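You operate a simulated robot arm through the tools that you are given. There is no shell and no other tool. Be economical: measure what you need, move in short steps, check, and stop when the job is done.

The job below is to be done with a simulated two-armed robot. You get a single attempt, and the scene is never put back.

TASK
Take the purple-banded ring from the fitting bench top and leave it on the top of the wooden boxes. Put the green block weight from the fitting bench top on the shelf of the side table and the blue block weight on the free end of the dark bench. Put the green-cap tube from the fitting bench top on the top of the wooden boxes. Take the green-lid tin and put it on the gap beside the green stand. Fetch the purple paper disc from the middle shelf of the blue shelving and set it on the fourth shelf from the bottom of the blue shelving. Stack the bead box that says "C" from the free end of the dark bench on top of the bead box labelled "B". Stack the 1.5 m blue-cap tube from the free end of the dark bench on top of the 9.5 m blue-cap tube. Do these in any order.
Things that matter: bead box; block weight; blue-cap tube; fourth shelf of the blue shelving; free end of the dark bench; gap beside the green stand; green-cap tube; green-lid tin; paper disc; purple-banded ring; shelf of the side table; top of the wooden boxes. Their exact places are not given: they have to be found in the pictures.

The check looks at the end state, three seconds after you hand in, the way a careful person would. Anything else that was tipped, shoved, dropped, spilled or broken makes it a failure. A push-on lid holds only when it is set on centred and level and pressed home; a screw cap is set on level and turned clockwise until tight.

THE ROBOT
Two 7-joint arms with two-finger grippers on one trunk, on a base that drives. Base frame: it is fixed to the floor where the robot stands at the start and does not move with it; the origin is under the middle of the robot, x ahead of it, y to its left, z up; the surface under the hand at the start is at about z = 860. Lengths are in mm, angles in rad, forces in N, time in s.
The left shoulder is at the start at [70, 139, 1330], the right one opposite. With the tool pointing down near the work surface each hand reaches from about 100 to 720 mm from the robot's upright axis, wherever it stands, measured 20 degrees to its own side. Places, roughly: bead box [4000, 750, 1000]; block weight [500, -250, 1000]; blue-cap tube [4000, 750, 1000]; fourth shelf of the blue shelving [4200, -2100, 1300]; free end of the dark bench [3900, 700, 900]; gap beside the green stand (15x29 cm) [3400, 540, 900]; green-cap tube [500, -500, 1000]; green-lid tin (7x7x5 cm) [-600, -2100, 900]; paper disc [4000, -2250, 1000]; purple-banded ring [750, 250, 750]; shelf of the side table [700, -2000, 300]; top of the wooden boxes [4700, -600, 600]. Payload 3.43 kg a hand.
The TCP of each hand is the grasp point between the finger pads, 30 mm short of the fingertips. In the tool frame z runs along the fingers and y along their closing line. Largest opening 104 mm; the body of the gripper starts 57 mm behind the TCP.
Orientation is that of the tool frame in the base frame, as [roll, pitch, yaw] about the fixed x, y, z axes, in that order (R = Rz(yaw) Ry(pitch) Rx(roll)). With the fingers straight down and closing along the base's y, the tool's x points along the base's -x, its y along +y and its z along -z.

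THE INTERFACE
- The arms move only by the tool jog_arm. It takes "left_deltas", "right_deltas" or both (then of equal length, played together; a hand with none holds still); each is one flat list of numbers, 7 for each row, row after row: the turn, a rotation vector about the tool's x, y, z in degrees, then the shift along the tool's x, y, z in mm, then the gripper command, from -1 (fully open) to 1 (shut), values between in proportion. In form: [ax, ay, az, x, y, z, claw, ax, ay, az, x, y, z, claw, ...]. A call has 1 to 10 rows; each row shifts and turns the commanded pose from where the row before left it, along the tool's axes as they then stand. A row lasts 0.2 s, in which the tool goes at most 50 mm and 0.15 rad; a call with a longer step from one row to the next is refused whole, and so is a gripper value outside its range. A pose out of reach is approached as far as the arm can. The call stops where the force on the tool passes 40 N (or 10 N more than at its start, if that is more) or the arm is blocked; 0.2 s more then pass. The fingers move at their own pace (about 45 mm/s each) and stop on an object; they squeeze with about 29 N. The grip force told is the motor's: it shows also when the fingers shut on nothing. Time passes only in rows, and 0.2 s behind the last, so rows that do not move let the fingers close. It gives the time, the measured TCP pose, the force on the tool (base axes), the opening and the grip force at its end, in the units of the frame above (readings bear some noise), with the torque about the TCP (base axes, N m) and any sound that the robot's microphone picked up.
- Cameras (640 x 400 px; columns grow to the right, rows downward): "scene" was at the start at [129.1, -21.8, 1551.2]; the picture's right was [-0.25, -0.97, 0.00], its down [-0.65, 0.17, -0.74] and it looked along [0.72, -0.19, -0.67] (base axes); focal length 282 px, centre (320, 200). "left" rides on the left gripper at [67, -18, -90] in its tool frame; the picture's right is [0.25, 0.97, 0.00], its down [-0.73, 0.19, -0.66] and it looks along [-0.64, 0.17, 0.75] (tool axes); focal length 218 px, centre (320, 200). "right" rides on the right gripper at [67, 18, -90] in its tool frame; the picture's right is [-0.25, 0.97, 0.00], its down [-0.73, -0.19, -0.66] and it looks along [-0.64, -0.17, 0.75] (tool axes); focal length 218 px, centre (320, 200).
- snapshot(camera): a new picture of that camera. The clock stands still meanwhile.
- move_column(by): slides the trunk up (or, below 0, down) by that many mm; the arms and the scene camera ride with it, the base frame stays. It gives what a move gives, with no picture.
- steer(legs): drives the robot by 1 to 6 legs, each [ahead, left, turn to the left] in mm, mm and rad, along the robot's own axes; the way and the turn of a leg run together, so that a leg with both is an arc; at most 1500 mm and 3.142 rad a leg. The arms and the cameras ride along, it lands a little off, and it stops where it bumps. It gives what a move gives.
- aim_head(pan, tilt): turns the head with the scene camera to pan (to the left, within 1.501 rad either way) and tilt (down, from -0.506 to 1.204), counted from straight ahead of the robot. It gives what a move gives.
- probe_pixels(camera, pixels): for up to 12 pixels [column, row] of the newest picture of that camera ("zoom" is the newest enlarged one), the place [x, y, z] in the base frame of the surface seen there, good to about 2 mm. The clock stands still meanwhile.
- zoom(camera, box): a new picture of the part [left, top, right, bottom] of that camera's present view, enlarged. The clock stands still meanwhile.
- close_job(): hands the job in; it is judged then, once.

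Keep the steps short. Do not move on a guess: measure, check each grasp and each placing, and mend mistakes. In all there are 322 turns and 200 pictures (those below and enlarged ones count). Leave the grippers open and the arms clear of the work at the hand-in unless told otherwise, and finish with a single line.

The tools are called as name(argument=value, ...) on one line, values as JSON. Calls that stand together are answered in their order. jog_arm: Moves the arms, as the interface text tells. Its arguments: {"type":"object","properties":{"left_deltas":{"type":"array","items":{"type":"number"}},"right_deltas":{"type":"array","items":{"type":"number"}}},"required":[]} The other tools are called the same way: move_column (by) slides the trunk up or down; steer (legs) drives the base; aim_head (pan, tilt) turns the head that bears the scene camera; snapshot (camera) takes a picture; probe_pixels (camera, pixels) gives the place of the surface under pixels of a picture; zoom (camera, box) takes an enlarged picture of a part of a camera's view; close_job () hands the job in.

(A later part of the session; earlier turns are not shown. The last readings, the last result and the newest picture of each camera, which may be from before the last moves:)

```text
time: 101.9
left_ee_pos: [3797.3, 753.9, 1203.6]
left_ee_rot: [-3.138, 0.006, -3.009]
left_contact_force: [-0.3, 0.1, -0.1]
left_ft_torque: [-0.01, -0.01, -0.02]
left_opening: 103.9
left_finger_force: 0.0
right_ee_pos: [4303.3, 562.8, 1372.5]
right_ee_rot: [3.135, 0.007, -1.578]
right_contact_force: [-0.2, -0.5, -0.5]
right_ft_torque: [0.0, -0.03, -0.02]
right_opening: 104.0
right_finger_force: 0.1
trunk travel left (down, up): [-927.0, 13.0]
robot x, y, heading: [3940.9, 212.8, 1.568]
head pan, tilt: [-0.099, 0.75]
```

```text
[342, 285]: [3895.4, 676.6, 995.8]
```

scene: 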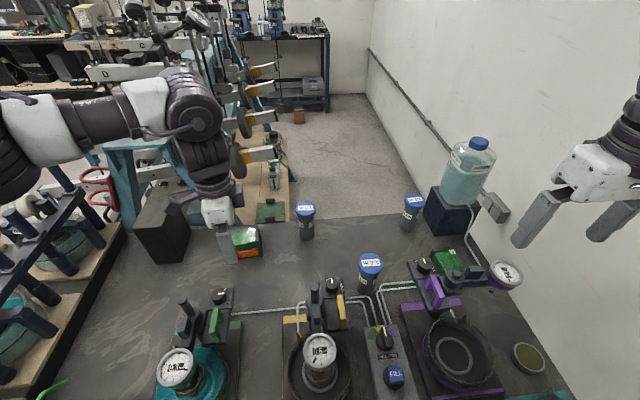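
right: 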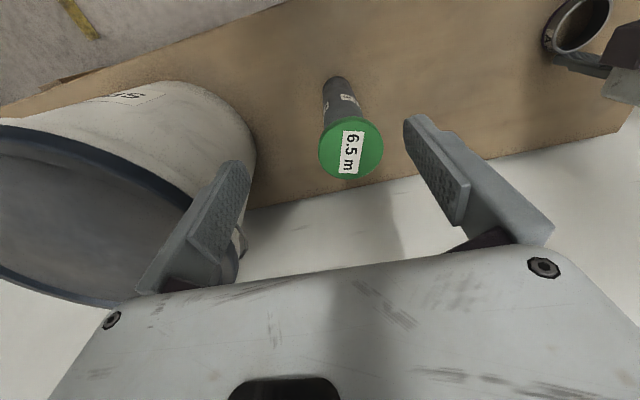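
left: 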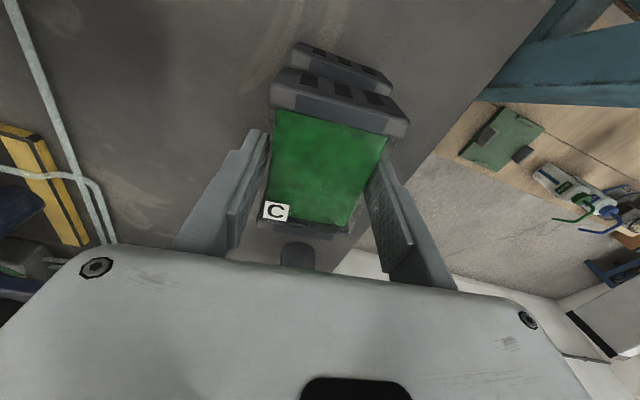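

Retract the left hand; bring the right hand over the 1.5 m tube.

jog_arm(left_deltas=[0, 0, 0, 20, -45, 0, -1, 0, 0, 0, 20, -45, 0, -1, 0, 0, 0, 20, -45, 0, -1, 0, 0, 0, 20, -45, 0, -1, 0, 0, 0, 20, -45, 0, -1, 0, 0, 0, 20, -40, 0, -1, 0, 0, 0, 0, 0, 0, -1, 0, 0, 0, 0, 0, 0, -1, 0, 0, 0, 0, 0, 0, -1, 0, 0, 0, 0, 0, 0, -1], right_deltas=[0, 0, 0, -18, 42, 0, -1, 0, 0, 0, -18, 42, 0, -1, 0, 0, 0, -18, 42, 0, -1, 0, 0, 0, -18, 42, 0, -1, 0, 0, 0, -18, 42, 0, -1, 0, 0, 0, -18, 42, 0, -1, 0, 0, 0, -18, 42, 0, -1, 0, 0, 0, -18, 42, 0, -1, 0, 0, 0, 0, 0, 45, -1, 0, 0, 0, 0, 0, 45, -1])

snapshot(camera="right")

```text
time: 104.1
left_ee_pos: [3746.8, 565.8, 1207.6]
left_ee_rot: [-3.138, -0.002, -3.01]
left_contact_force: [-0.6, -0.4, 0.8]
left_ft_torque: [-0.02, 0.03, 0.01]
left_opening: 104.2
left_finger_force: 0.0
left hand out of reach, approached as far as the arm can: row 5, 6
right_ee_pos: [4124.6, 654.8, 1282.0]
right_ee_rot: [3.131, 0.006, -1.577]
right_contact_force: [0.1, 0.1, 0.1]
right_ft_torque: [0.02, 0.0, -0.03]
right_opening: 103.8
right_finger_force: 0.0
right hand out of reach, approached as far as the arm can: row 5, 6, 7, 8, 10
trunk travel left (down, up): [-927.0, 13.0]
robot x, y, heading: [3938.6, 214.1, 1.569]
head pan, tilt: [-0.099, 0.75]
```

```text
149 pictures are left
```

right: 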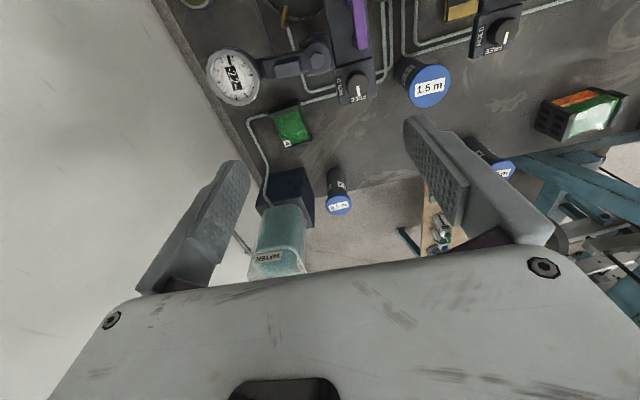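

Reach is limited high up. Lower first, then shift.

jog_arm(right_deltas=[0, 0, 0, 0, 0, 40, -1, 0, 0, 0, 0, 0, 40, -1, 0, 0, 0, 0, 0, 35, -1, 0, 0, 0, -13, 40, 0, -1, 0, 0, 0, -13, 40, 0, -1, 0, 0, 0, -14, 40, 0, -1, 0, 0, 0, -14, 39, 0, -1, 0, 0, 0, 0, 0, 0, -1])

snapshot(camera="right")

```text
time: 105.9
left_ee_pos: [3745.1, 564.2, 1208.3]
left_ee_rot: [-3.14, 0.003, -3.008]
left_contact_force: [0.4, 0.9, -0.7]
left_ft_torque: [-0.03, -0.01, 0.0]
left_opening: 103.8
left_finger_force: 0.1
right_ee_pos: [4111.7, 666.5, 1244.4]
right_ee_rot: [3.132, 0.009, -1.578]
right_contact_force: [-0.6, -0.4, -0.4]
right_ft_torque: [0.0, 0.02, -0.03]
right_opening: 104.0
right_finger_force: 0.1
right hand out of reach, approached as far as the arm can: row 1, 2, 4, 5, 6, 7
trunk travel left (down, up): [-927.0, 13.0]
robot x, y, heading: [3941.2, 215.2, 1.566]
head pan, tilt: [-0.099, 0.75]
```

```text
148 pictures are left
```

right: 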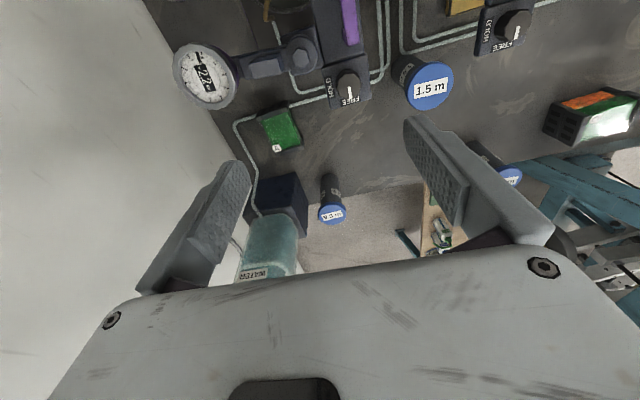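

The arm seems to be at a wrist limit in this yaw. I turn the right hand 30° and try again.

jog_arm(right_deltas=[0, 0, -7.5, 0, 0, 0, -1, 0, 0, -7.5, 0, 0, 0, -1, 0, 0, -7.5, 0, 0, 0, -1, 0, 0, -7.5, 0, 0, 0, -1, 0, 0, 0, 0, 0, 0, -1])

jog_arm(right_deltas=[0, 0, 0, 0, 0, 40, -1, 0, 0, 0, 0, 0, 35, -1])

```text
time: 107.1
left_ee_pos: [3744.9, 564.1, 1208.5]
left_ee_rot: [-3.137, 0.003, -3.008]
left_contact_force: [0.2, 0.3, 0.3]
left_ft_torque: [0.01, -0.02, 0.02]
left_opening: 103.9
left_finger_force: 0.2
right_ee_pos: [4113.0, 665.6, 1244.4]
right_ee_rot: [3.139, 0.009, -1.052]
right_contact_force: [0.3, -0.3, -0.6]
right_ft_torque: [0.02, 0.01, -0.02]
right_opening: 103.8
right_finger_force: 0.0
trunk travel left (down, up): [-927.0, 13.0]
robot x, y, heading: [3938.0, 211.0, 1.567]
head pan, tilt: [-0.099, 0.75]
```

```text
time: 107.7
left_ee_pos: [3745.6, 564.2, 1208.1]
left_ee_rot: [-3.139, 0.001, -3.009]
left_contact_force: [-0.7, -0.8, -0.4]
left_ft_torque: [0.01, 0.05, -0.02]
left_opening: 103.9
left_finger_force: 0.1
right_ee_pos: [4130.7, 659.3, 1178.9]
right_ee_rot: [3.134, 0.013, -1.054]
right_contact_force: [-0.7, -0.3, -0.3]
right_ft_torque: [0.0, 0.0, -0.05]
right_opening: 104.2
right_finger_force: 0.0
right hand out of reach, approached as far as the arm can: row 1, 2
trunk travel left (down, up): [-927.0, 13.0]
robot x, y, heading: [3940.3, 213.0, 1.568]
head pan, tilt: [-0.099, 0.75]
```

aim_head(pan=-0.6, tilt=0.5)

snapshot(camera="scene")

```text
time: 108.7
left_ee_pos: [3743.8, 564.4, 1207.7]
left_ee_rot: [-3.137, 0.0, -3.009]
left_contact_force: [0.3, 0.5, 0.8]
left_ft_torque: [0.01, 0.02, 0.01]
left_opening: 104.0
left_finger_force: 0.1
right_ee_pos: [4127.8, 657.8, 1179.8]
right_ee_rot: [3.135, 0.013, -1.053]
right_contact_force: [0.5, 0.3, -1.1]
right_ft_torque: [-0.02, 0.0, 0.0]
right_opening: 103.8
right_finger_force: 0.1
trunk travel left (down, up): [-927.0, 13.0]
robot x, y, heading: [3940.1, 212.3, 1.564]
head pan, tilt: [-0.6, 0.499]
```

```text
147 pictures are left
```

scene: 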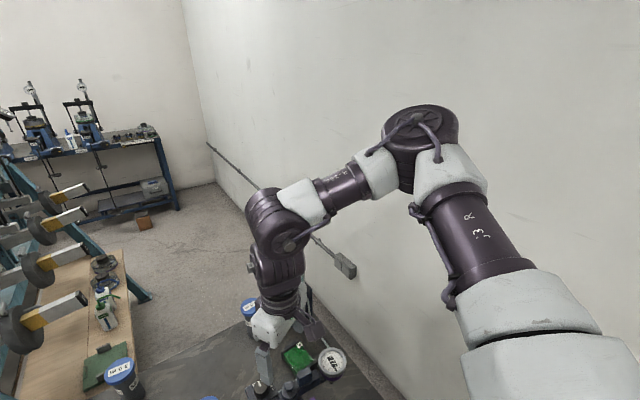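

The right elbow is out to the side; instead of forcing the arm inward, I shift the base 200 left so the tube lies on the arm's own side.

steer(legs=[[12, 200, 0]])

snapshot(camera="right")

```text
time: 110.4
left_ee_pos: [3556.0, 576.8, 1207.1]
left_ee_rot: [-3.138, 0.008, -3.022]
left_contact_force: [0.3, -0.1, 0.0]
left_ft_torque: [0.01, -0.02, 0.0]
left_opening: 104.1
left_finger_force: 0.0
right_ee_pos: [3941.9, 666.0, 1179.8]
right_ee_rot: [3.14, 0.011, -1.069]
right_contact_force: [-0.9, 0.0, -0.1]
right_ft_torque: [-0.01, -0.06, 0.01]
right_opening: 103.6
right_finger_force: 0.0
trunk travel left (down, up): [-927.0, 13.0]
robot x, y, heading: [3748.0, 223.5, 1.554]
head pan, tilt: [-0.6, 0.499]
stopped in leg 1: the robot was blocked; the commanded pose is now the measured one
```

```text
146 pictures are left
```

right: 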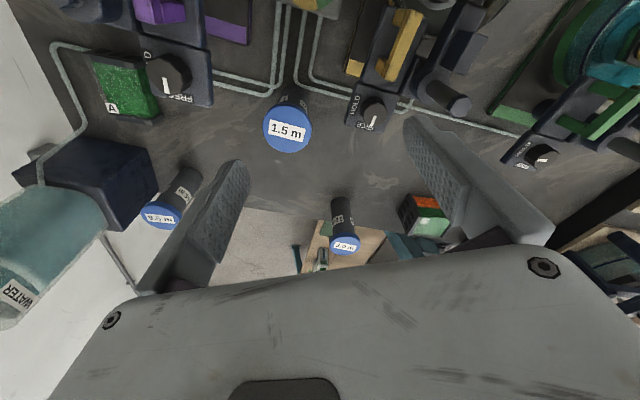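

The base touched the bench leg at x≈3506; I back off 20 mm and measure the tube caps.

steer(legs=[[0, -22, 0.014]])

snapshot(camera="right")

zoom(camera="right", box=[120, 60, 360, 210])

```text
time: 111.2
left_ee_pos: [3571.4, 572.0, 1205.2]
left_ee_rot: [-3.137, 0.007, -3.007]
left_contact_force: [-0.7, 0.2, -0.5]
left_ft_torque: [-0.01, -0.08, -0.02]
left_opening: 104.1
left_finger_force: 0.1
right_ee_pos: [3956.4, 666.5, 1180.1]
right_ee_rot: [-3.141, 0.011, -1.054]
right_contact_force: [-1.3, 0.5, 0.4]
right_ft_torque: [0.02, -0.1, 0.01]
right_opening: 104.1
right_finger_force: 0.1
trunk travel left (down, up): [-927.0, 13.0]
robot x, y, heading: [3777.0, 218.0, 1.567]
head pan, tilt: [-0.6, 0.499]
```

```text
145 pictures are left
```

right: 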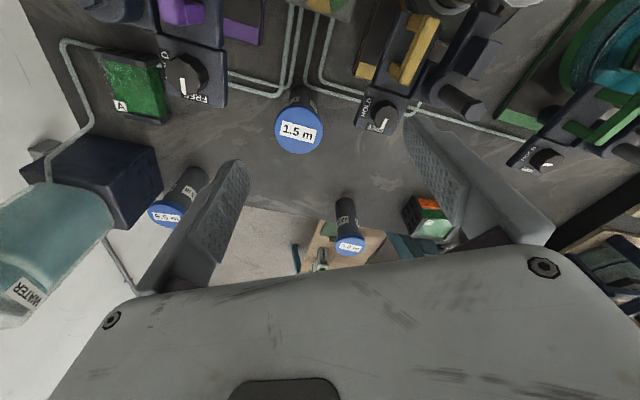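

```text
2.67 times, centred on (240, 135) of right
```

zoom: 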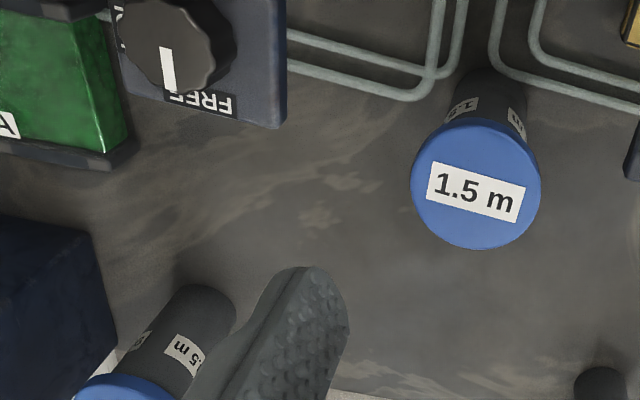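

probe_pixels(camera="right", pixels=[[276, 130], [322, 130], [299, 109], [299, 151], [299, 131], [151, 215], [180, 215], [165, 203], [165, 226], [395, 120], [225, 100], [165, 215]])

```text
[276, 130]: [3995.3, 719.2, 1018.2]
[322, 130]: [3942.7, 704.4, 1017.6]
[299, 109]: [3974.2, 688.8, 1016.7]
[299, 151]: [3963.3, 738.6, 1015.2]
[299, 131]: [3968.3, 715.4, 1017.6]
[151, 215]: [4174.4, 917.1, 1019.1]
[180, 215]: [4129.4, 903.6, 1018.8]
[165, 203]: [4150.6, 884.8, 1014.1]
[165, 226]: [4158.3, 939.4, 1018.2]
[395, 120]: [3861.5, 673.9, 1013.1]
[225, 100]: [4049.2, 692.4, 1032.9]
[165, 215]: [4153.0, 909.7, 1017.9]
```

probe_pixels(camera="right", pixels=[[108, 232], [95, 215], [60, 195], [30, 190], [85, 270], [60, 295], [20, 320], [45, 260], [125, 220], [95, 140]])

```text
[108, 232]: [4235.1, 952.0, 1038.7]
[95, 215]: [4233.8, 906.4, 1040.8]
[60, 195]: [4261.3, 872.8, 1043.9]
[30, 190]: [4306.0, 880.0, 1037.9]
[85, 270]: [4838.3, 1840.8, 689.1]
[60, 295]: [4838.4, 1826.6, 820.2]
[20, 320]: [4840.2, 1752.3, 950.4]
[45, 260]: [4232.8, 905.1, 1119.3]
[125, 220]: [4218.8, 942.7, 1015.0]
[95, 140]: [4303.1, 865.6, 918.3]
```

1.5 m cap centre (3969,713), 9.5 m cap centre (4152,912), bottle face x 4233. I go over the 1.5 m tube and tilt the tool 20° forward for more reach later.

jog_arm(right_deltas=[0, 0, 0, -34.2, -33.8, 0, -1, 0, -7, 0, 0, 0, 0, -1, 0, -7, 0, 0, 0, 0, -1, 0, -6, 0, 0, 0, 0, -1, 0, 0, 0, 15, 0, 41, -1, 0, 0, 0, 15, 0, 41, -1, 0, 0, 0, 0, 0, 0, -1])

snapshot(camera="right")

```text
time: 112.8
left_ee_pos: [3577.7, 571.7, 1209.0]
left_ee_rot: [-3.14, 0.002, -3.009]
left_contact_force: [-0.5, -0.9, 0.3]
left_ft_torque: [0.02, -0.01, 0.03]
left_opening: 103.9
left_finger_force: 0.0
right_ee_pos: [3979.6, 706.5, 1098.5]
right_ee_rot: [3.136, 0.362, -1.056]
right_contact_force: [0.6, -0.5, 0.4]
right_ft_torque: [0.02, 0.02, 0.01]
right_opening: 104.1
right_finger_force: 0.1
right hand out of reach, approached as far as the arm can: row 1
trunk travel left (down, up): [-927.0, 13.0]
robot x, y, heading: [3772.3, 220.1, 1.566]
head pan, tilt: [-0.6, 0.499]
```

```text
143 pictures are left
```

right: 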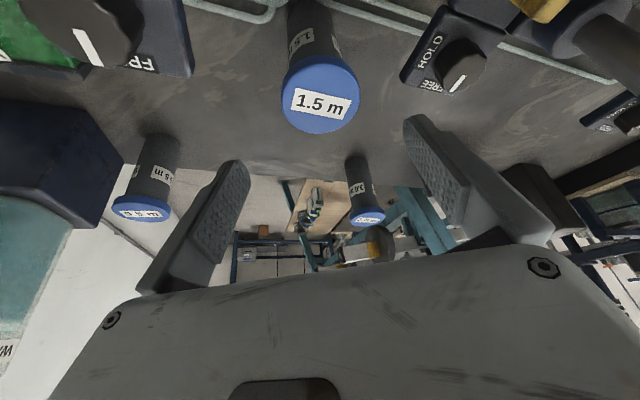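

jog_arm(right_deltas=[0, 0, 0, -10.2, 6, 3.9, -1, 0, 0, 0, 11, 0, 29.1, -1, 0, 0, 0, 11, 0, 29.1, -1, 0, 0, 0, 11, 0, 29.1, -1, 0, 0, 0, 0, 0, 0, -1])

snapshot(camera="right")

```text
time: 114.0
left_ee_pos: [3577.6, 571.9, 1207.9]
left_ee_rot: [-3.137, 0.002, -3.008]
left_contact_force: [-0.2, -1.0, -0.5]
left_ft_torque: [0.0, 0.02, 0.01]
left_opening: 104.0
left_finger_force: 0.1
right_ee_pos: [4012.3, 695.3, 1072.8]
right_ee_rot: [3.135, 0.363, -1.057]
right_contact_force: [-0.4, 0.2, -0.6]
right_ft_torque: [-0.01, -0.04, -0.02]
right_opening: 103.8
right_finger_force: 0.0
right hand out of reach, approached as far as the arm can: row 1, 2, 3, 4
trunk travel left (down, up): [-927.0, 13.0]
robot x, y, heading: [3776.0, 223.0, 1.572]
head pan, tilt: [-0.6, 0.499]
```

```text
142 pictures are left
```

right: 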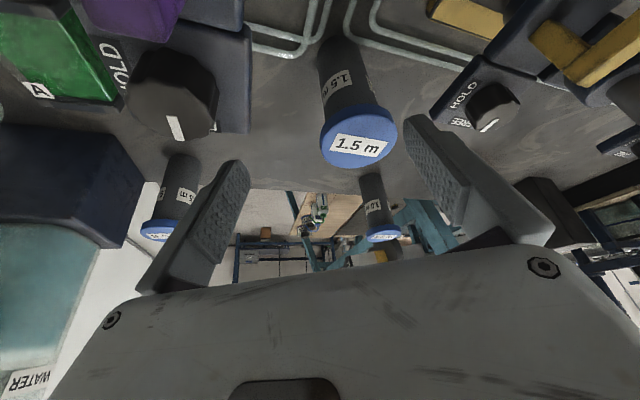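

The right arm is limited in this pose. Better plan: turn the robot 45° to its right and use the left arm, whose shoulder then comes close to both tubes. First raise the right hand and back out.

jog_arm(right_deltas=[0, 0, 0, -15, 0, -38, -1, 0, 0, 0, -15, 0, -38, -1, 0, 0, 0, -15, 0, -38, -1, 0, 0, 0, 40, 0, 0, -1, 0, 0, 0, 40, 0, 0, -1, 0, 0, 0, 40, 0, 0, -1])

steer(legs=[[-330, 0, 0]])

```text
time: 115.4
left_ee_pos: [3577.8, 570.2, 1208.4]
left_ee_rot: [-3.139, 0.0, -3.008]
left_contact_force: [-0.7, 0.0, -0.1]
left_ft_torque: [0.02, 0.02, 0.01]
left_opening: 103.9
left_finger_force: 0.0
right_ee_pos: [4067.4, 598.3, 1153.1]
right_ee_rot: [3.137, 0.365, -1.057]
right_contact_force: [0.7, 0.1, 0.2]
right_ft_torque: [0.06, 0.0, 0.01]
right_opening: 103.9
right_finger_force: 0.0
trunk travel left (down, up): [-927.0, 13.0]
robot x, y, heading: [3768.3, 221.6, 1.563]
head pan, tilt: [-0.6, 0.499]
```

```text
time: 117.5
left_ee_pos: [3575.5, 249.0, 1207.2]
left_ee_rot: [-3.137, 0.002, -3.009]
left_contact_force: [-0.8, -0.7, -0.7]
left_ft_torque: [-0.04, 0.01, 0.0]
left_opening: 103.9
left_finger_force: 0.1
right_ee_pos: [4066.1, 276.0, 1151.5]
right_ee_rot: [3.134, 0.36, -1.057]
right_contact_force: [0.3, 0.1, -0.1]
right_ft_torque: [0.0, 0.02, 0.0]
right_opening: 103.9
right_finger_force: 0.1
trunk travel left (down, up): [-927.0, 13.0]
robot x, y, heading: [3771.5, -105.2, 1.564]
head pan, tilt: [-0.6, 0.499]
```

jog_arm(right_deltas=[0, 7, 0, 0, 0, 0, -1, 0, 7, 0, 0, 0, 0, -1, 0, 6.7, 0, 0, 0, 0, -1, 0, 0, 0, 0, 0, -45, -1, 0, 0, 0, 0, 0, -45, -1, 0, 0, 0, 40, 0, 0, -1])

steer(legs=[[0, -265, 0], [0, 0, -0.78], [120, 120, 0]])

aim_head(pan=0.5, tilt=0.7)

snapshot(camera="scene")

```text
time: 118.9
left_ee_pos: [3577.8, 244.6, 1207.2]
left_ee_rot: [-3.138, 0.0, -3.009]
left_contact_force: [0.7, 0.1, 0.0]
left_ft_torque: [0.03, -0.01, -0.01]
left_opening: 103.9
left_finger_force: 0.0
right_ee_pos: [4090.2, 238.4, 1241.7]
right_ee_rot: [3.134, 0.002, -1.054]
right_contact_force: [0.9, 0.6, 0.1]
right_ft_torque: [0.0, 0.05, 0.02]
right_opening: 103.8
right_finger_force: 0.0
trunk travel left (down, up): [-927.0, 13.0]
robot x, y, heading: [3771.7, -105.9, 1.572]
head pan, tilt: [-0.6, 0.499]
```

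```text
time: 124.0
left_ee_pos: [4153.1, 442.8, 1208.5]
left_ee_rot: [-3.141, 0.0, 2.479]
left_contact_force: [-0.6, -0.6, 1.0]
left_ft_torque: [0.05, -0.02, 0.03]
left_opening: 103.8
left_finger_force: 0.2
right_ee_pos: [4507.6, 71.4, 1238.3]
right_ee_rot: [3.134, 0.003, -1.85]
right_contact_force: [0.3, 0.1, -0.5]
right_ft_torque: [0.06, 0.02, 0.02]
right_opening: 104.0
right_finger_force: 0.0
trunk travel left (down, up): [-927.0, 13.0]
robot x, y, heading: [4035.3, 65.2, 0.773]
head pan, tilt: [-0.6, 0.499]
```

```text
time: 125.3
left_ee_pos: [4152.3, 446.5, 1208.5]
left_ee_rot: [-3.139, 0.001, 2.479]
left_contact_force: [0.1, 0.0, 0.2]
left_ft_torque: [0.03, 0.02, -0.01]
left_opening: 104.2
left_finger_force: 0.1
right_ee_pos: [4507.1, 74.6, 1240.1]
right_ee_rot: [3.136, 0.002, -1.848]
right_contact_force: [-0.3, 0.1, 0.4]
right_ft_torque: [0.0, -0.01, -0.01]
right_opening: 104.1
right_finger_force: 0.1
trunk travel left (down, up): [-927.0, 13.0]
robot x, y, heading: [4037.6, 62.3, 0.775]
head pan, tilt: [0.499, 0.7]
```

```text
141 pictures are left
```

scene: 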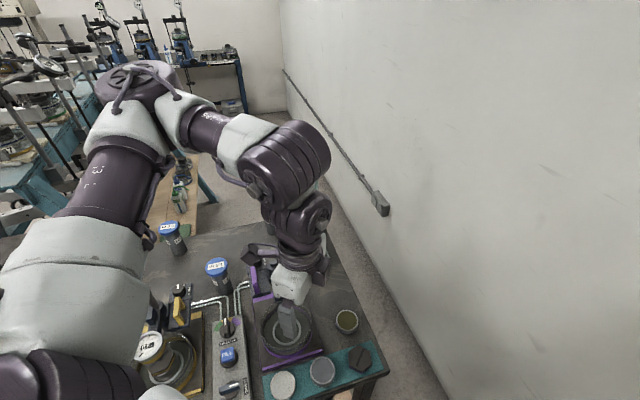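

steer(legs=[[105, 107, 0]])

snapshot(camera="left")

```text
time: 126.7
left_ee_pos: [4154.4, 593.8, 1208.6]
left_ee_rot: [-3.141, 0.001, 2.48]
left_contact_force: [-0.4, -0.7, -0.2]
left_ft_torque: [0.04, -0.01, -0.01]
left_opening: 103.9
left_finger_force: 0.0
right_ee_pos: [4509.2, 224.5, 1239.9]
right_ee_rot: [3.137, 0.003, -1.849]
right_contact_force: [0.6, 0.0, -0.7]
right_ft_torque: [0.04, 0.0, 0.03]
right_opening: 103.8
right_finger_force: 0.1
trunk travel left (down, up): [-927.0, 13.0]
robot x, y, heading: [4042.0, 215.8, 0.776]
head pan, tilt: [0.499, 0.7]
```

```text
140 pictures are left
```

left: 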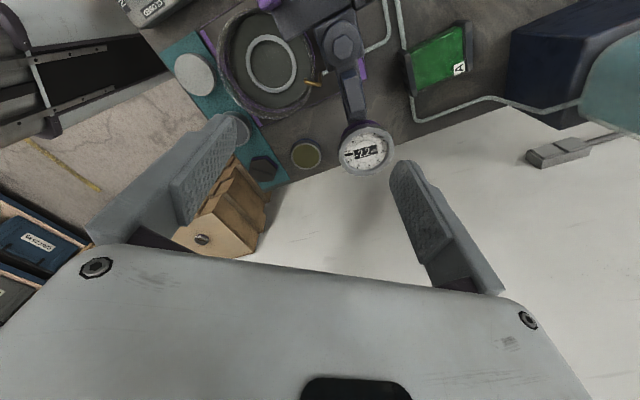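

Left hand yaw 2.48 suits both tubes. Move over the 1.5 m tube and down to 1090.

jog_arm(left_deltas=[0, 0, 0, 43.9, -4, 0, -1, 0, 0, 0, 43.9, -4, 0, -1, 0, 0, 0, 43.9, -4, 0, -1, 0, 0, 0, 43.9, -4, 0, -1, 0, 0, 0, 43.9, -4, 0, -1, 0, 0, 0, 0, 0, 40, -1, 0, 0, 0, 0, 0, 40, -1, 0, 0, 0, 0, 0, 38, -1, 0, 0, 0, 0, 0, 0, -1])

snapshot(camera="left")

```text
time: 128.7
left_ee_pos: [3983.4, 714.0, 1088.1]
left_ee_rot: [-3.14, 0.003, 2.479]
left_contact_force: [-0.2, -0.6, 0.3]
left_ft_torque: [-0.01, -0.03, 0.02]
left_opening: 103.9
left_finger_force: 0.1
left hand out of reach, approached as far as the arm can: row 5
right_ee_pos: [4509.6, 225.6, 1241.3]
right_ee_rot: [3.136, 0.002, -1.849]
right_contact_force: [-0.3, -0.2, -0.3]
right_ft_torque: [0.01, -0.01, -0.03]
right_opening: 104.1
right_finger_force: 0.1
trunk travel left (down, up): [-927.0, 13.0]
robot x, y, heading: [4039.7, 206.1, 0.768]
head pan, tilt: [0.499, 0.7]
```

```text
139 pictures are left
```

left: 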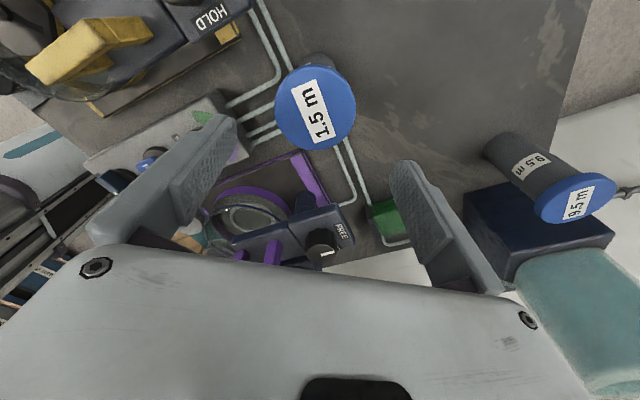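

probe_pixels(camera="left", pixels=[[278, 108], [353, 108], [316, 66], [316, 149], [316, 108], [537, 205], [615, 195], [576, 175], [570, 222], [575, 200]])

```text
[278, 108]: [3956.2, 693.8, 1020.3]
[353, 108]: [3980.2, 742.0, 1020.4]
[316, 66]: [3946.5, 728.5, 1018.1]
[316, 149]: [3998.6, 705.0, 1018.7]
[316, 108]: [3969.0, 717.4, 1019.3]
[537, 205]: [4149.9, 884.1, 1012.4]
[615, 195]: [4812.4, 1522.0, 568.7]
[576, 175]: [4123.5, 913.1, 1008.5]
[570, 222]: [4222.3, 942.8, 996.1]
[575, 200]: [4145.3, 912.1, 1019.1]
```

jog_arm(left_deltas=[0, 0, 0, 12.7, -5.5, 0, -1, 0, 0, 0, 0, 0, 30, -1, 0, 0, 0, 0, 0, 30, -1, 0, 0, 0, 0, 0, 23, -1, 0, 0, 0, 0, 0, 0, -1])

snapshot(camera="left")

```text
time: 129.9
left_ee_pos: [3967.4, 717.9, 1004.5]
left_ee_rot: [-3.139, 0.001, 2.48]
left_contact_force: [-0.7, -0.1, -0.2]
left_ft_torque: [0.02, -0.03, -0.03]
left_opening: 104.1
left_finger_force: 0.0
right_ee_pos: [4508.1, 227.0, 1240.2]
right_ee_rot: [3.136, 0.002, -1.851]
right_contact_force: [-0.8, 0.1, 0.2]
right_ft_torque: [0.02, -0.01, 0.01]
right_opening: 104.0
right_finger_force: 0.1
trunk travel left (down, up): [-927.0, 13.0]
robot x, y, heading: [4038.7, 216.7, 0.772]
head pan, tilt: [0.499, 0.7]
```

```text
138 pictures are left
```

left: 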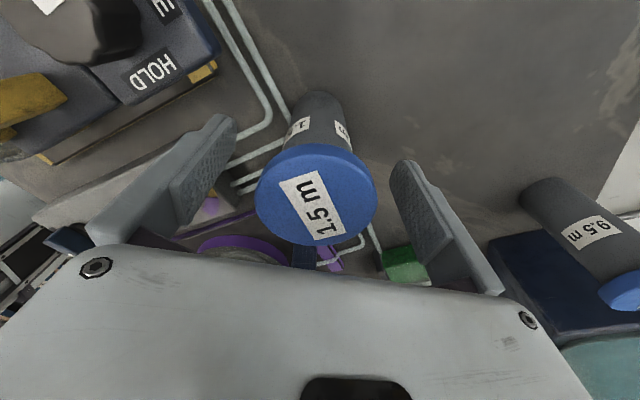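

Centred on the cap. Close and lift.

jog_arm(left_deltas=[0, 0, 0, 0, 0, 0, 1, 0, 0, 0, 0, 0, 0, 1, 0, 0, 0, 0, 0, 0, 1, 0, 0, 0, 0, 0, 0, 1, 0, 0, 0, 0, 0, -20, 1, 0, 0, 0, 0, 0, -40, 1, 0, 0, 0, 0, 0, -40, 1, 0, 0, 0, 0, 0, -40, 1, 0, 0, 0, 0, 0, 0, 1])

```text
time: 131.9
left_ee_pos: [3967.9, 717.3, 1143.8]
left_ee_rot: [-3.132, 0.001, 2.479]
left_contact_force: [0.1, -0.5, -3.1]
left_ft_torque: [0.0, -0.01, 0.01]
left_opening: 55.8
left_finger_force: 29.6
right_ee_pos: [4509.4, 228.0, 1239.7]
right_ee_rot: [3.136, -0.002, -1.851]
right_contact_force: [0.4, 0.0, 0.2]
right_ft_torque: [0.04, 0.01, 0.01]
right_opening: 103.9
right_finger_force: 0.1
trunk travel left (down, up): [-927.0, 13.0]
robot x, y, heading: [4041.4, 213.0, 0.769]
head pan, tilt: [0.499, 0.7]
```

jog_arm(left_deltas=[0, 0, 0, -4, 44.2, 0, 1, 0, 0, 0, -4, 44.2, 0, 1, 0, 0, 0, -4, 44.2, 0, 1, 0, 0, 0, -4, 44.2, 0, 1, 0, 0, 0, -4, 44.2, 0, 1, 0, 0, 0, -4, 44.2, 0, 1, 0, 0, 0, 0, 0, 0, 1])

snapshot(camera="left")

snapshot(camera="scene")

```text
time: 133.5
left_ee_pos: [4149.5, 913.8, 1145.5]
left_ee_rot: [-3.138, 0.001, 2.478]
left_contact_force: [0.5, -0.2, -2.4]
left_ft_torque: [0.0, 0.01, 0.03]
left_opening: 55.5
left_finger_force: 28.9
right_ee_pos: [4508.7, 227.5, 1241.2]
right_ee_rot: [3.135, 0.001, -1.849]
right_contact_force: [-0.6, -0.2, 0.9]
right_ft_torque: [0.02, -0.01, 0.0]
right_opening: 104.1
right_finger_force: 0.0
trunk travel left (down, up): [-927.0, 13.0]
robot x, y, heading: [4039.6, 216.3, 0.771]
head pan, tilt: [0.499, 0.7]
```

```text
137 pictures are left
```

left: 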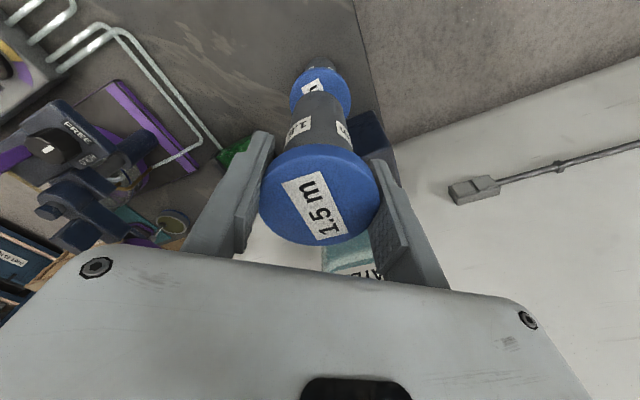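

```text
136 pictures are left
```

scene: 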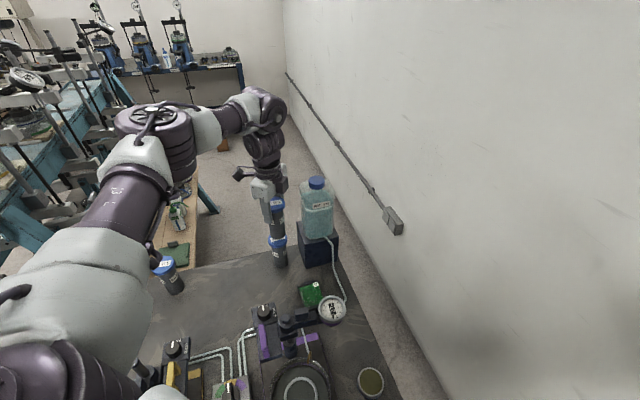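

zoom(camera="left", box=[260, 50, 390, 150])

probe_pixels(camera="left", pixels=[[291, 95], [350, 92], [312, 72], [318, 68], [300, 112], [345, 105], [320, 160], [263, 195], [378, 195], [320, 243], [297, 115], [351, 125]])

zoom(camera="scene", box=[240, 180, 320, 280])

```text
4.00 times, centred on (325, 100) of left
```

zoom: 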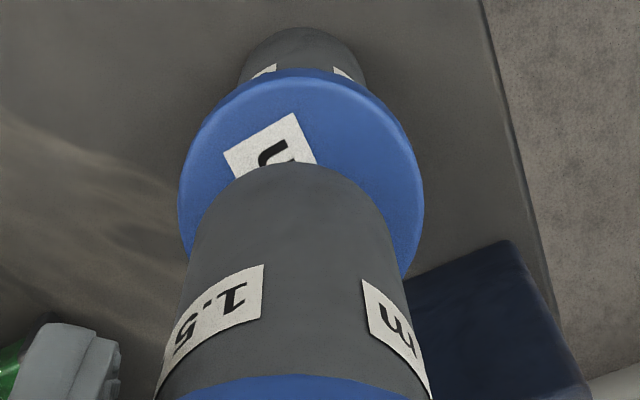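

```text
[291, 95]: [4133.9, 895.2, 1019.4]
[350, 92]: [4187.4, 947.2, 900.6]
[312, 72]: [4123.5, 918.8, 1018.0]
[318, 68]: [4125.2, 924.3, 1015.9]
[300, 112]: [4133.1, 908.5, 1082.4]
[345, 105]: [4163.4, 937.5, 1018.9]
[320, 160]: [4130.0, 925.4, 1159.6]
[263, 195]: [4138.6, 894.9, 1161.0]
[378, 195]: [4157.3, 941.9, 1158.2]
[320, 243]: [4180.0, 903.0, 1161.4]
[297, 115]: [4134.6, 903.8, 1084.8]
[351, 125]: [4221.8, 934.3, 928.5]
```

```text
4.00 times, centred on (280, 230) of scene
```

zoom: 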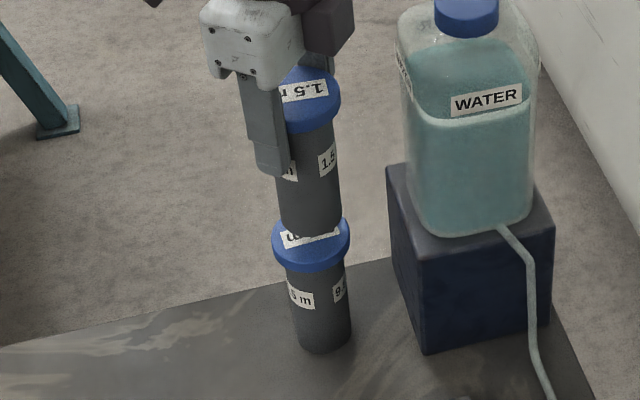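

Alignment is within ~1.5 mm. Lower slowly until contact.

jog_arm(left_deltas=[0, 0, 0, 0, 1, 12, 1, 0, 0, 0, 0, 0, 8, 1, 0, 0, 0, 0, 0, 2, 1, 0, 0, 0, 0, 0, 1, 1, 0, 0, 0, 0, 0, 1, 1, 0, 0, 0, 0, 0, 0, 1])

```text
time: 134.9
left_ee_pos: [4151.5, 914.1, 1124.2]
left_ee_rot: [3.14, 0.002, 2.48]
left_contact_force: [-0.8, 3.7, 21.4]
left_ft_torque: [0.38, 0.01, 0.0]
left_opening: 55.3
left_finger_force: 29.3
right_ee_pos: [4508.7, 224.7, 1241.0]
right_ee_rot: [3.137, 0.003, -1.849]
right_contact_force: [-0.7, 1.0, -0.2]
right_ft_torque: [0.05, 0.0, 0.02]
right_opening: 104.1
right_finger_force: 0.0
trunk travel left (down, up): [-927.0, 13.0]
robot x, y, heading: [4042.2, 212.9, 0.773]
head pan, tilt: [0.499, 0.7]
```

Contact. Ease off 1 mm, look, then release.

jog_arm(left_deltas=[0, 0, 0, 0, 0, -1, 1, 0, 0, 0, 0, 0, 0, 1])

zoom(camera="scene", box=[240, 180, 320, 280])

zoom(camera="left", box=[260, 50, 390, 150])

```text
time: 135.5
left_ee_pos: [4150.6, 912.8, 1123.2]
left_ee_rot: [3.141, 0.001, 2.479]
left_contact_force: [1.1, 2.7, 18.7]
left_ft_torque: [0.41, 0.03, -0.02]
left_opening: 55.3
left_finger_force: 29.2
right_ee_pos: [4507.3, 225.0, 1239.8]
right_ee_rot: [3.136, 0.001, -1.849]
right_contact_force: [-0.8, 0.4, -0.1]
right_ft_torque: [-0.03, -0.01, -0.02]
right_opening: 103.9
right_finger_force: 0.0
trunk travel left (down, up): [-927.0, 13.0]
robot x, y, heading: [4040.4, 211.5, 0.768]
head pan, tilt: [0.499, 0.7]
```

```text
4.00 times, centred on (280, 230) of scene
```

zoom: 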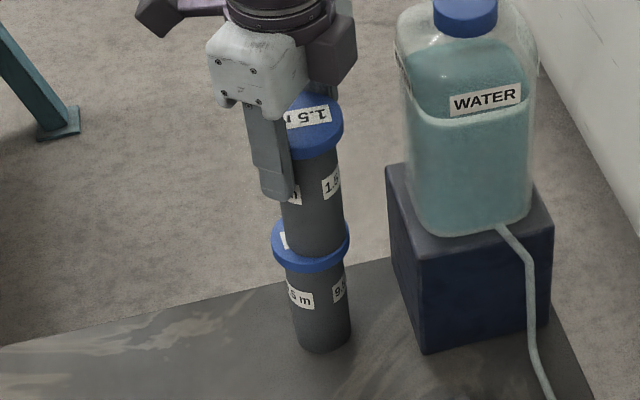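

```text
4.00 times, centred on (325, 100) of left
```

zoom: 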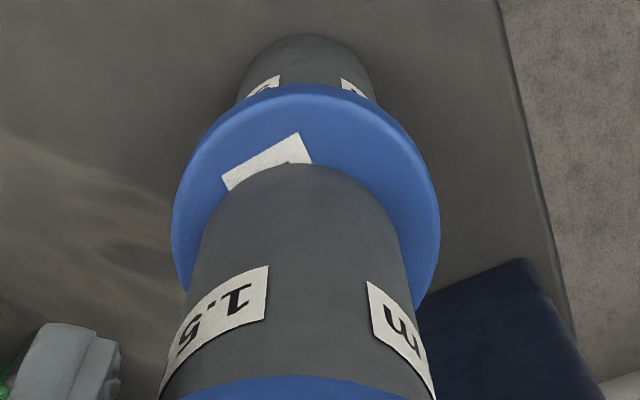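

I measure the centring more exactly.

probe_pixels(camera="zoom", pixels=[[300, 90], [300, 98], [300, 155], [300, 172], [176, 215], [436, 215], [205, 230], [398, 230], [290, 182], [320, 182]])

zoom(camera="scene", box=[255, 200, 305, 260])

```text
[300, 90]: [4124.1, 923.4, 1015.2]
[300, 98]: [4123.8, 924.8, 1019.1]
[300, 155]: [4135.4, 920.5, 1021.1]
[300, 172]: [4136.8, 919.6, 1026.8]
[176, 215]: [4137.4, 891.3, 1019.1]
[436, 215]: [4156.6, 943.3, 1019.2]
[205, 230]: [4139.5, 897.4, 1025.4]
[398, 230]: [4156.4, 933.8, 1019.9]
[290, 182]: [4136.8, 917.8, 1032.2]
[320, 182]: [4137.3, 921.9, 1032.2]
```

```text
6.67 times, centred on (280, 230) of scene
```

zoom: 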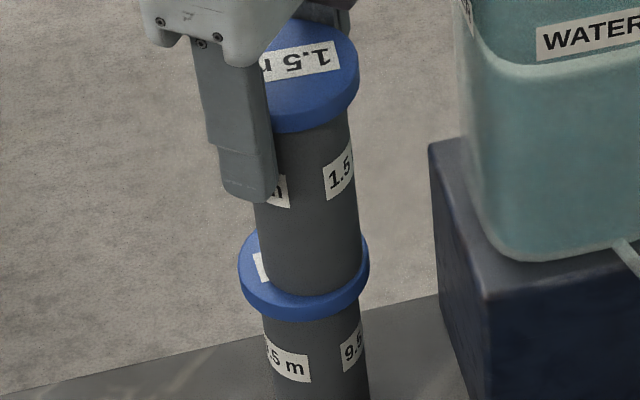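

The upper tube sits ~6 mm off toward −tool x. Raise 5 mm, shift 6 mm, lower again.

jog_arm(left_deltas=[0, 0, 0, 0, 0, -3, 1, 0, 0, 0, 0, 0, -4, 1, 0, 0, 0, 6.2, 0.5, 0, 1, 0, 0, 0, 0, 0, 0, 1, 0, 0, 0, 0, 0, 3, 1, 0, 0, 0, 0, 0, 1.5, 1, 0, 0, 0, 0, 0, 0, 1])

zoom(camera="left", box=[260, 50, 390, 150])

probe_pixels(camera="zoom", pixels=[[300, 85], [300, 98], [300, 135], [300, 150], [300, 165], [300, 180], [180, 215], [430, 215]])

```text
time: 137.1
left_ee_pos: [4146.0, 918.7, 1123.6]
left_ee_rot: [-3.138, 0.001, 2.479]
left_contact_force: [-0.8, -0.7, 0.0]
left_ft_torque: [-0.01, 0.05, 0.03]
left_opening: 55.9
left_finger_force: 29.1
right_ee_pos: [4509.2, 227.6, 1241.8]
right_ee_rot: [3.136, -0.002, -1.851]
right_contact_force: [0.4, -0.6, 0.3]
right_ft_torque: [0.01, -0.01, 0.02]
right_opening: 104.3
right_finger_force: 0.0
trunk travel left (down, up): [-927.0, 13.0]
robot x, y, heading: [4042.6, 210.2, 0.774]
head pan, tilt: [0.499, 0.7]
```

```text
4.00 times, centred on (325, 100) of left
```

zoom: 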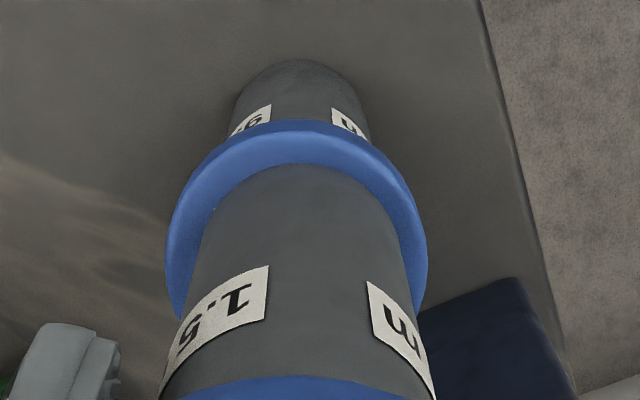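

```text
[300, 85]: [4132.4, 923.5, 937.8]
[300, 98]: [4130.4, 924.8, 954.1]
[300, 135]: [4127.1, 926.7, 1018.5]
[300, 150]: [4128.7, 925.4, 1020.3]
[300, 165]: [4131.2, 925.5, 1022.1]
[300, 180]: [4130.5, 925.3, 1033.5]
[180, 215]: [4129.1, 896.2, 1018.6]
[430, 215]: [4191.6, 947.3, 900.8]
```

Now concentric. Touch down and release.

jog_arm(left_deltas=[0, 0, 0, 0, -0.7, 0.7, 1, 0, 0, 0, 0, 0, 0, 1])

jog_arm(left_deltas=[0, 0, 0, 0, 0, 0, 0.3, 0, 0, 0, 0, 0, 0, 0, 0, 0, 0, 0, 0, 0, -0.3, 0, 0, 0, 0, 0, 0, -0.5, 0, 0, 0, 0, 0, 0, -0.6, 0, 0, 0, 0, 0, 0, -0.6])

zoom(camera="scene", box=[240, 180, 320, 280])

```text
time: 137.7
left_ee_pos: [4144.8, 917.1, 1123.8]
left_ee_rot: [-3.141, 0.003, 2.482]
left_contact_force: [-0.1, 1.4, 4.0]
left_ft_torque: [0.13, 0.07, -0.03]
left_opening: 55.8
left_finger_force: 28.5
right_ee_pos: [4507.7, 226.8, 1240.8]
right_ee_rot: [3.136, -0.001, -1.849]
right_contact_force: [0.6, 0.3, 0.8]
right_ft_torque: [0.02, 0.0, 0.01]
right_opening: 104.1
right_finger_force: 0.0
trunk travel left (down, up): [-927.0, 13.0]
robot x, y, heading: [4037.8, 214.2, 0.771]
head pan, tilt: [0.499, 0.7]
```

```text
time: 139.1
left_ee_pos: [4145.7, 915.9, 1121.7]
left_ee_rot: [-3.137, 0.002, 2.48]
left_contact_force: [0.8, 0.4, 0.1]
left_ft_torque: [0.01, -0.01, 0.0]
left_opening: 83.1
left_finger_force: 0.0
right_ee_pos: [4509.0, 228.0, 1240.2]
right_ee_rot: [3.137, -0.001, -1.852]
right_contact_force: [-0.3, 0.4, 0.2]
right_ft_torque: [-0.03, -0.03, -0.02]
right_opening: 103.9
right_finger_force: 0.1
trunk travel left (down, up): [-927.0, 13.0]
robot x, y, heading: [4040.2, 212.0, 0.775]
head pan, tilt: [0.499, 0.7]
```

```text
4.00 times, centred on (280, 230) of scene
```

zoom: 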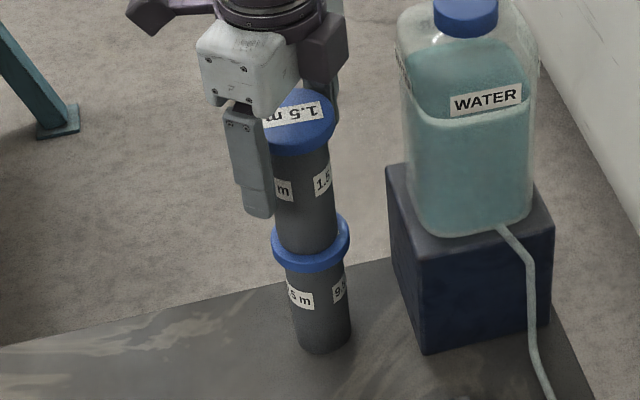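

Released and standing. Lift carefully, watching for drift.

jog_arm(left_deltas=[0, 0, 0, 0, 0, -12, -0.9, 0, 0, 0, 0, 0, -12, -0.9])

```text
time: 139.7
left_ee_pos: [4144.9, 916.8, 1146.1]
left_ee_rot: [-3.139, 0.001, 2.482]
left_contact_force: [-0.5, -0.7, -0.3]
left_ft_torque: [0.03, 0.0, 0.03]
left_opening: 98.9
left_finger_force: 0.1
right_ee_pos: [4508.3, 227.0, 1240.3]
right_ee_rot: [3.137, 0.003, -1.851]
right_contact_force: [-0.5, 0.2, 0.2]
right_ft_torque: [0.01, 0.02, 0.0]
right_opening: 103.8
right_finger_force: 0.1
trunk travel left (down, up): [-927.0, 13.0]
robot x, y, heading: [4038.4, 213.5, 0.771]
head pan, tilt: [0.499, 0.7]
```

jog_arm(left_deltas=[0, 0, 0, 0, 0, -12, -0.9, 0, 0, 0, 0, 0, -12, -0.9])

move_column(by=13)

```text
time: 140.3
left_ee_pos: [4145.4, 915.8, 1172.1]
left_ee_rot: [-3.135, 0.002, 2.48]
left_contact_force: [-0.2, -1.2, 0.8]
left_ft_torque: [-0.02, -0.02, 0.0]
left_opening: 98.8
left_finger_force: 0.1
right_ee_pos: [4508.2, 226.8, 1240.4]
right_ee_rot: [3.137, 0.001, -1.85]
right_contact_force: [-0.1, -0.6, 0.4]
right_ft_torque: [0.03, -0.02, 0.01]
right_opening: 104.2
right_finger_force: 0.0
trunk travel left (down, up): [-927.0, 13.0]
robot x, y, heading: [4041.1, 213.8, 0.775]
head pan, tilt: [0.499, 0.7]
```

```text
time: 140.9
left_ee_pos: [4144.9, 915.5, 1185.4]
left_ee_rot: [-3.14, 0.002, 2.48]
left_contact_force: [-1.0, 0.0, 0.4]
left_ft_torque: [-0.03, 0.01, -0.02]
left_opening: 99.0
left_finger_force: 0.1
right_ee_pos: [4508.3, 226.2, 1254.1]
right_ee_rot: [3.136, 0.002, -1.851]
right_contact_force: [0.2, 0.1, -0.6]
right_ft_torque: [-0.02, -0.03, -0.01]
right_opening: 103.9
right_finger_force: 0.0
trunk travel left (down, up): [-940.0, 0.0]
robot x, y, heading: [4038.7, 210.0, 0.779]
head pan, tilt: [0.499, 0.7]
```

jog_arm(left_deltas=[0, 0, 0, 0, -45, 0, -1, 0, 0, 0, 0, -45, 0, -1, 0, 0, 0, 0, -45, 0, -1, 0, 0, 0, 0, -45, 0, -1, 0, 0, 0, 0, -45, 0, -1, 0, 0, 0, 0, -45, 0, -1])

snapshot(camera="scene")

```text
time: 142.3
left_ee_pos: [3976.0, 699.3, 1185.6]
left_ee_rot: [-3.141, 0.003, 2.479]
left_contact_force: [-0.4, -0.5, -0.4]
left_ft_torque: [0.01, -0.04, 0.03]
left_opening: 104.1
left_finger_force: 0.1
right_ee_pos: [4506.4, 226.2, 1254.6]
right_ee_rot: [3.137, 0.0, -1.851]
right_contact_force: [0.4, 0.4, 0.1]
right_ft_torque: [0.02, -0.04, -0.04]
right_opening: 104.1
right_finger_force: 0.0
trunk travel left (down, up): [-940.0, 0.0]
robot x, y, heading: [4040.3, 214.7, 0.772]
head pan, tilt: [0.499, 0.7]
```

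```text
128 pictures are left
```

scene: 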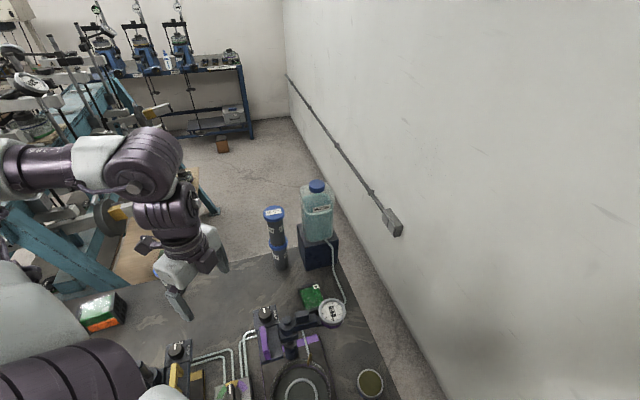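

The tube stack stands. Back out, turn toward the blue shelving and look.

steer(legs=[[-223, -229, 0], [0, 0, -2.343], [650, -150, 0]])

aim_head(pan=0.0, tilt=0.35)

snapshot(camera="scene")

```text
time: 153.2
left_ee_pos: [4328.0, -1036.6, 1186.1]
left_ee_rot: [-3.139, 0.002, 0.182]
left_contact_force: [0.4, 0.7, 0.0]
left_ft_torque: [-0.04, -0.02, -0.01]
left_opening: 103.9
left_finger_force: 0.2
right_ee_pos: [3621.0, -1116.4, 1254.4]
right_ee_rot: [3.136, 0.002, 2.131]
right_contact_force: [0.5, -0.4, 0.1]
right_ft_torque: [0.01, 0.0, 0.02]
right_opening: 103.8
right_finger_force: 0.2
trunk travel left (down, up): [-940.0, 0.0]
robot x, y, heading: [3922.8, -759.5, -1.521]
head pan, tilt: [0.499, 0.7]
```

```text
time: 154.1
left_ee_pos: [4329.2, -1039.3, 1186.1]
left_ee_rot: [-3.137, 0.002, 0.18]
left_contact_force: [0.1, -0.9, 0.5]
left_ft_torque: [-0.01, 0.03, -0.02]
left_opening: 104.1
left_finger_force: 0.1
right_ee_pos: [3619.5, -1117.9, 1253.6]
right_ee_rot: [3.136, -0.001, 2.133]
right_contact_force: [-0.1, -0.2, 0.4]
right_ft_torque: [-0.01, 0.0, 0.01]
right_opening: 104.0
right_finger_force: 0.0
trunk travel left (down, up): [-940.0, 0.0]
robot x, y, heading: [3921.8, -759.8, -1.527]
head pan, tilt: [0.0, 0.351]
```

```text
127 pictures are left
```

scene: 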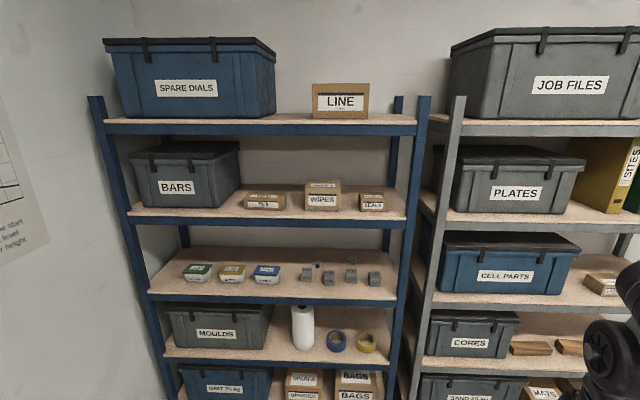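

zoom(camera="scene", box=[150, 230, 410, 310])

zoom(camera="scene", box=[290, 250, 400, 300])

probe_pixels(camera="scene", pixels=[[153, 298], [395, 298], [135, 210], [402, 216], [300, 240], [240, 205], [280, 200], [322, 195], [374, 200], [345, 215], [267, 272], [318, 265]])

```text
2.46 times, centred on (280, 270) of scene
```

zoom: 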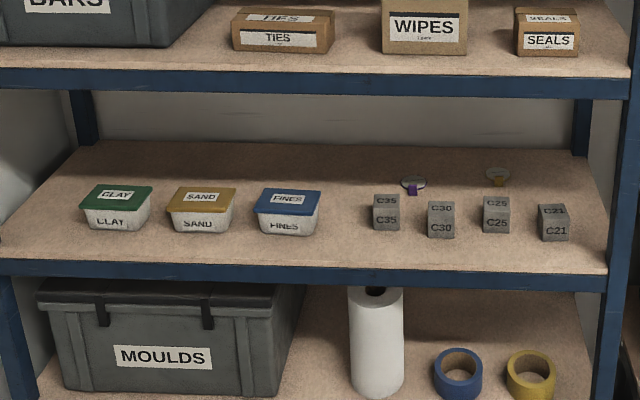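

```text
5.82 times, centred on (345, 275) of scene
```

zoom: 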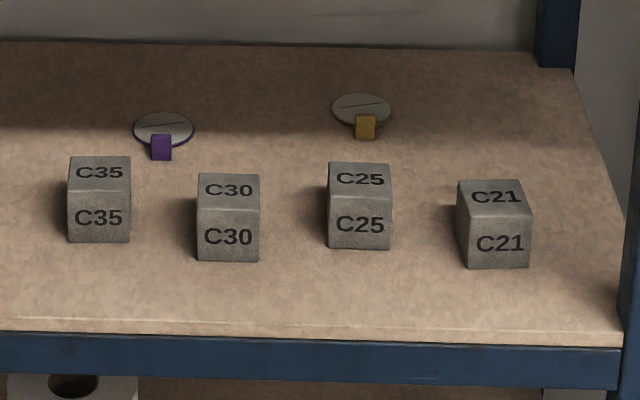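

```text
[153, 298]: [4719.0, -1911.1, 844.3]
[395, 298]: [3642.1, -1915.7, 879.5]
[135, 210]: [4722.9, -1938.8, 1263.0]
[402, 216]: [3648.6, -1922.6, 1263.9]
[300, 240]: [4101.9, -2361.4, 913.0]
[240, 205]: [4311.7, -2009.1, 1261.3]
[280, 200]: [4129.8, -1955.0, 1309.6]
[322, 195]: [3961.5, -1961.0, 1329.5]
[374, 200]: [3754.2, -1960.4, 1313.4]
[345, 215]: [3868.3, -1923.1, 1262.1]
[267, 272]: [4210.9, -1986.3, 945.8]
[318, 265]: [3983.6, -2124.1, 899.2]
```

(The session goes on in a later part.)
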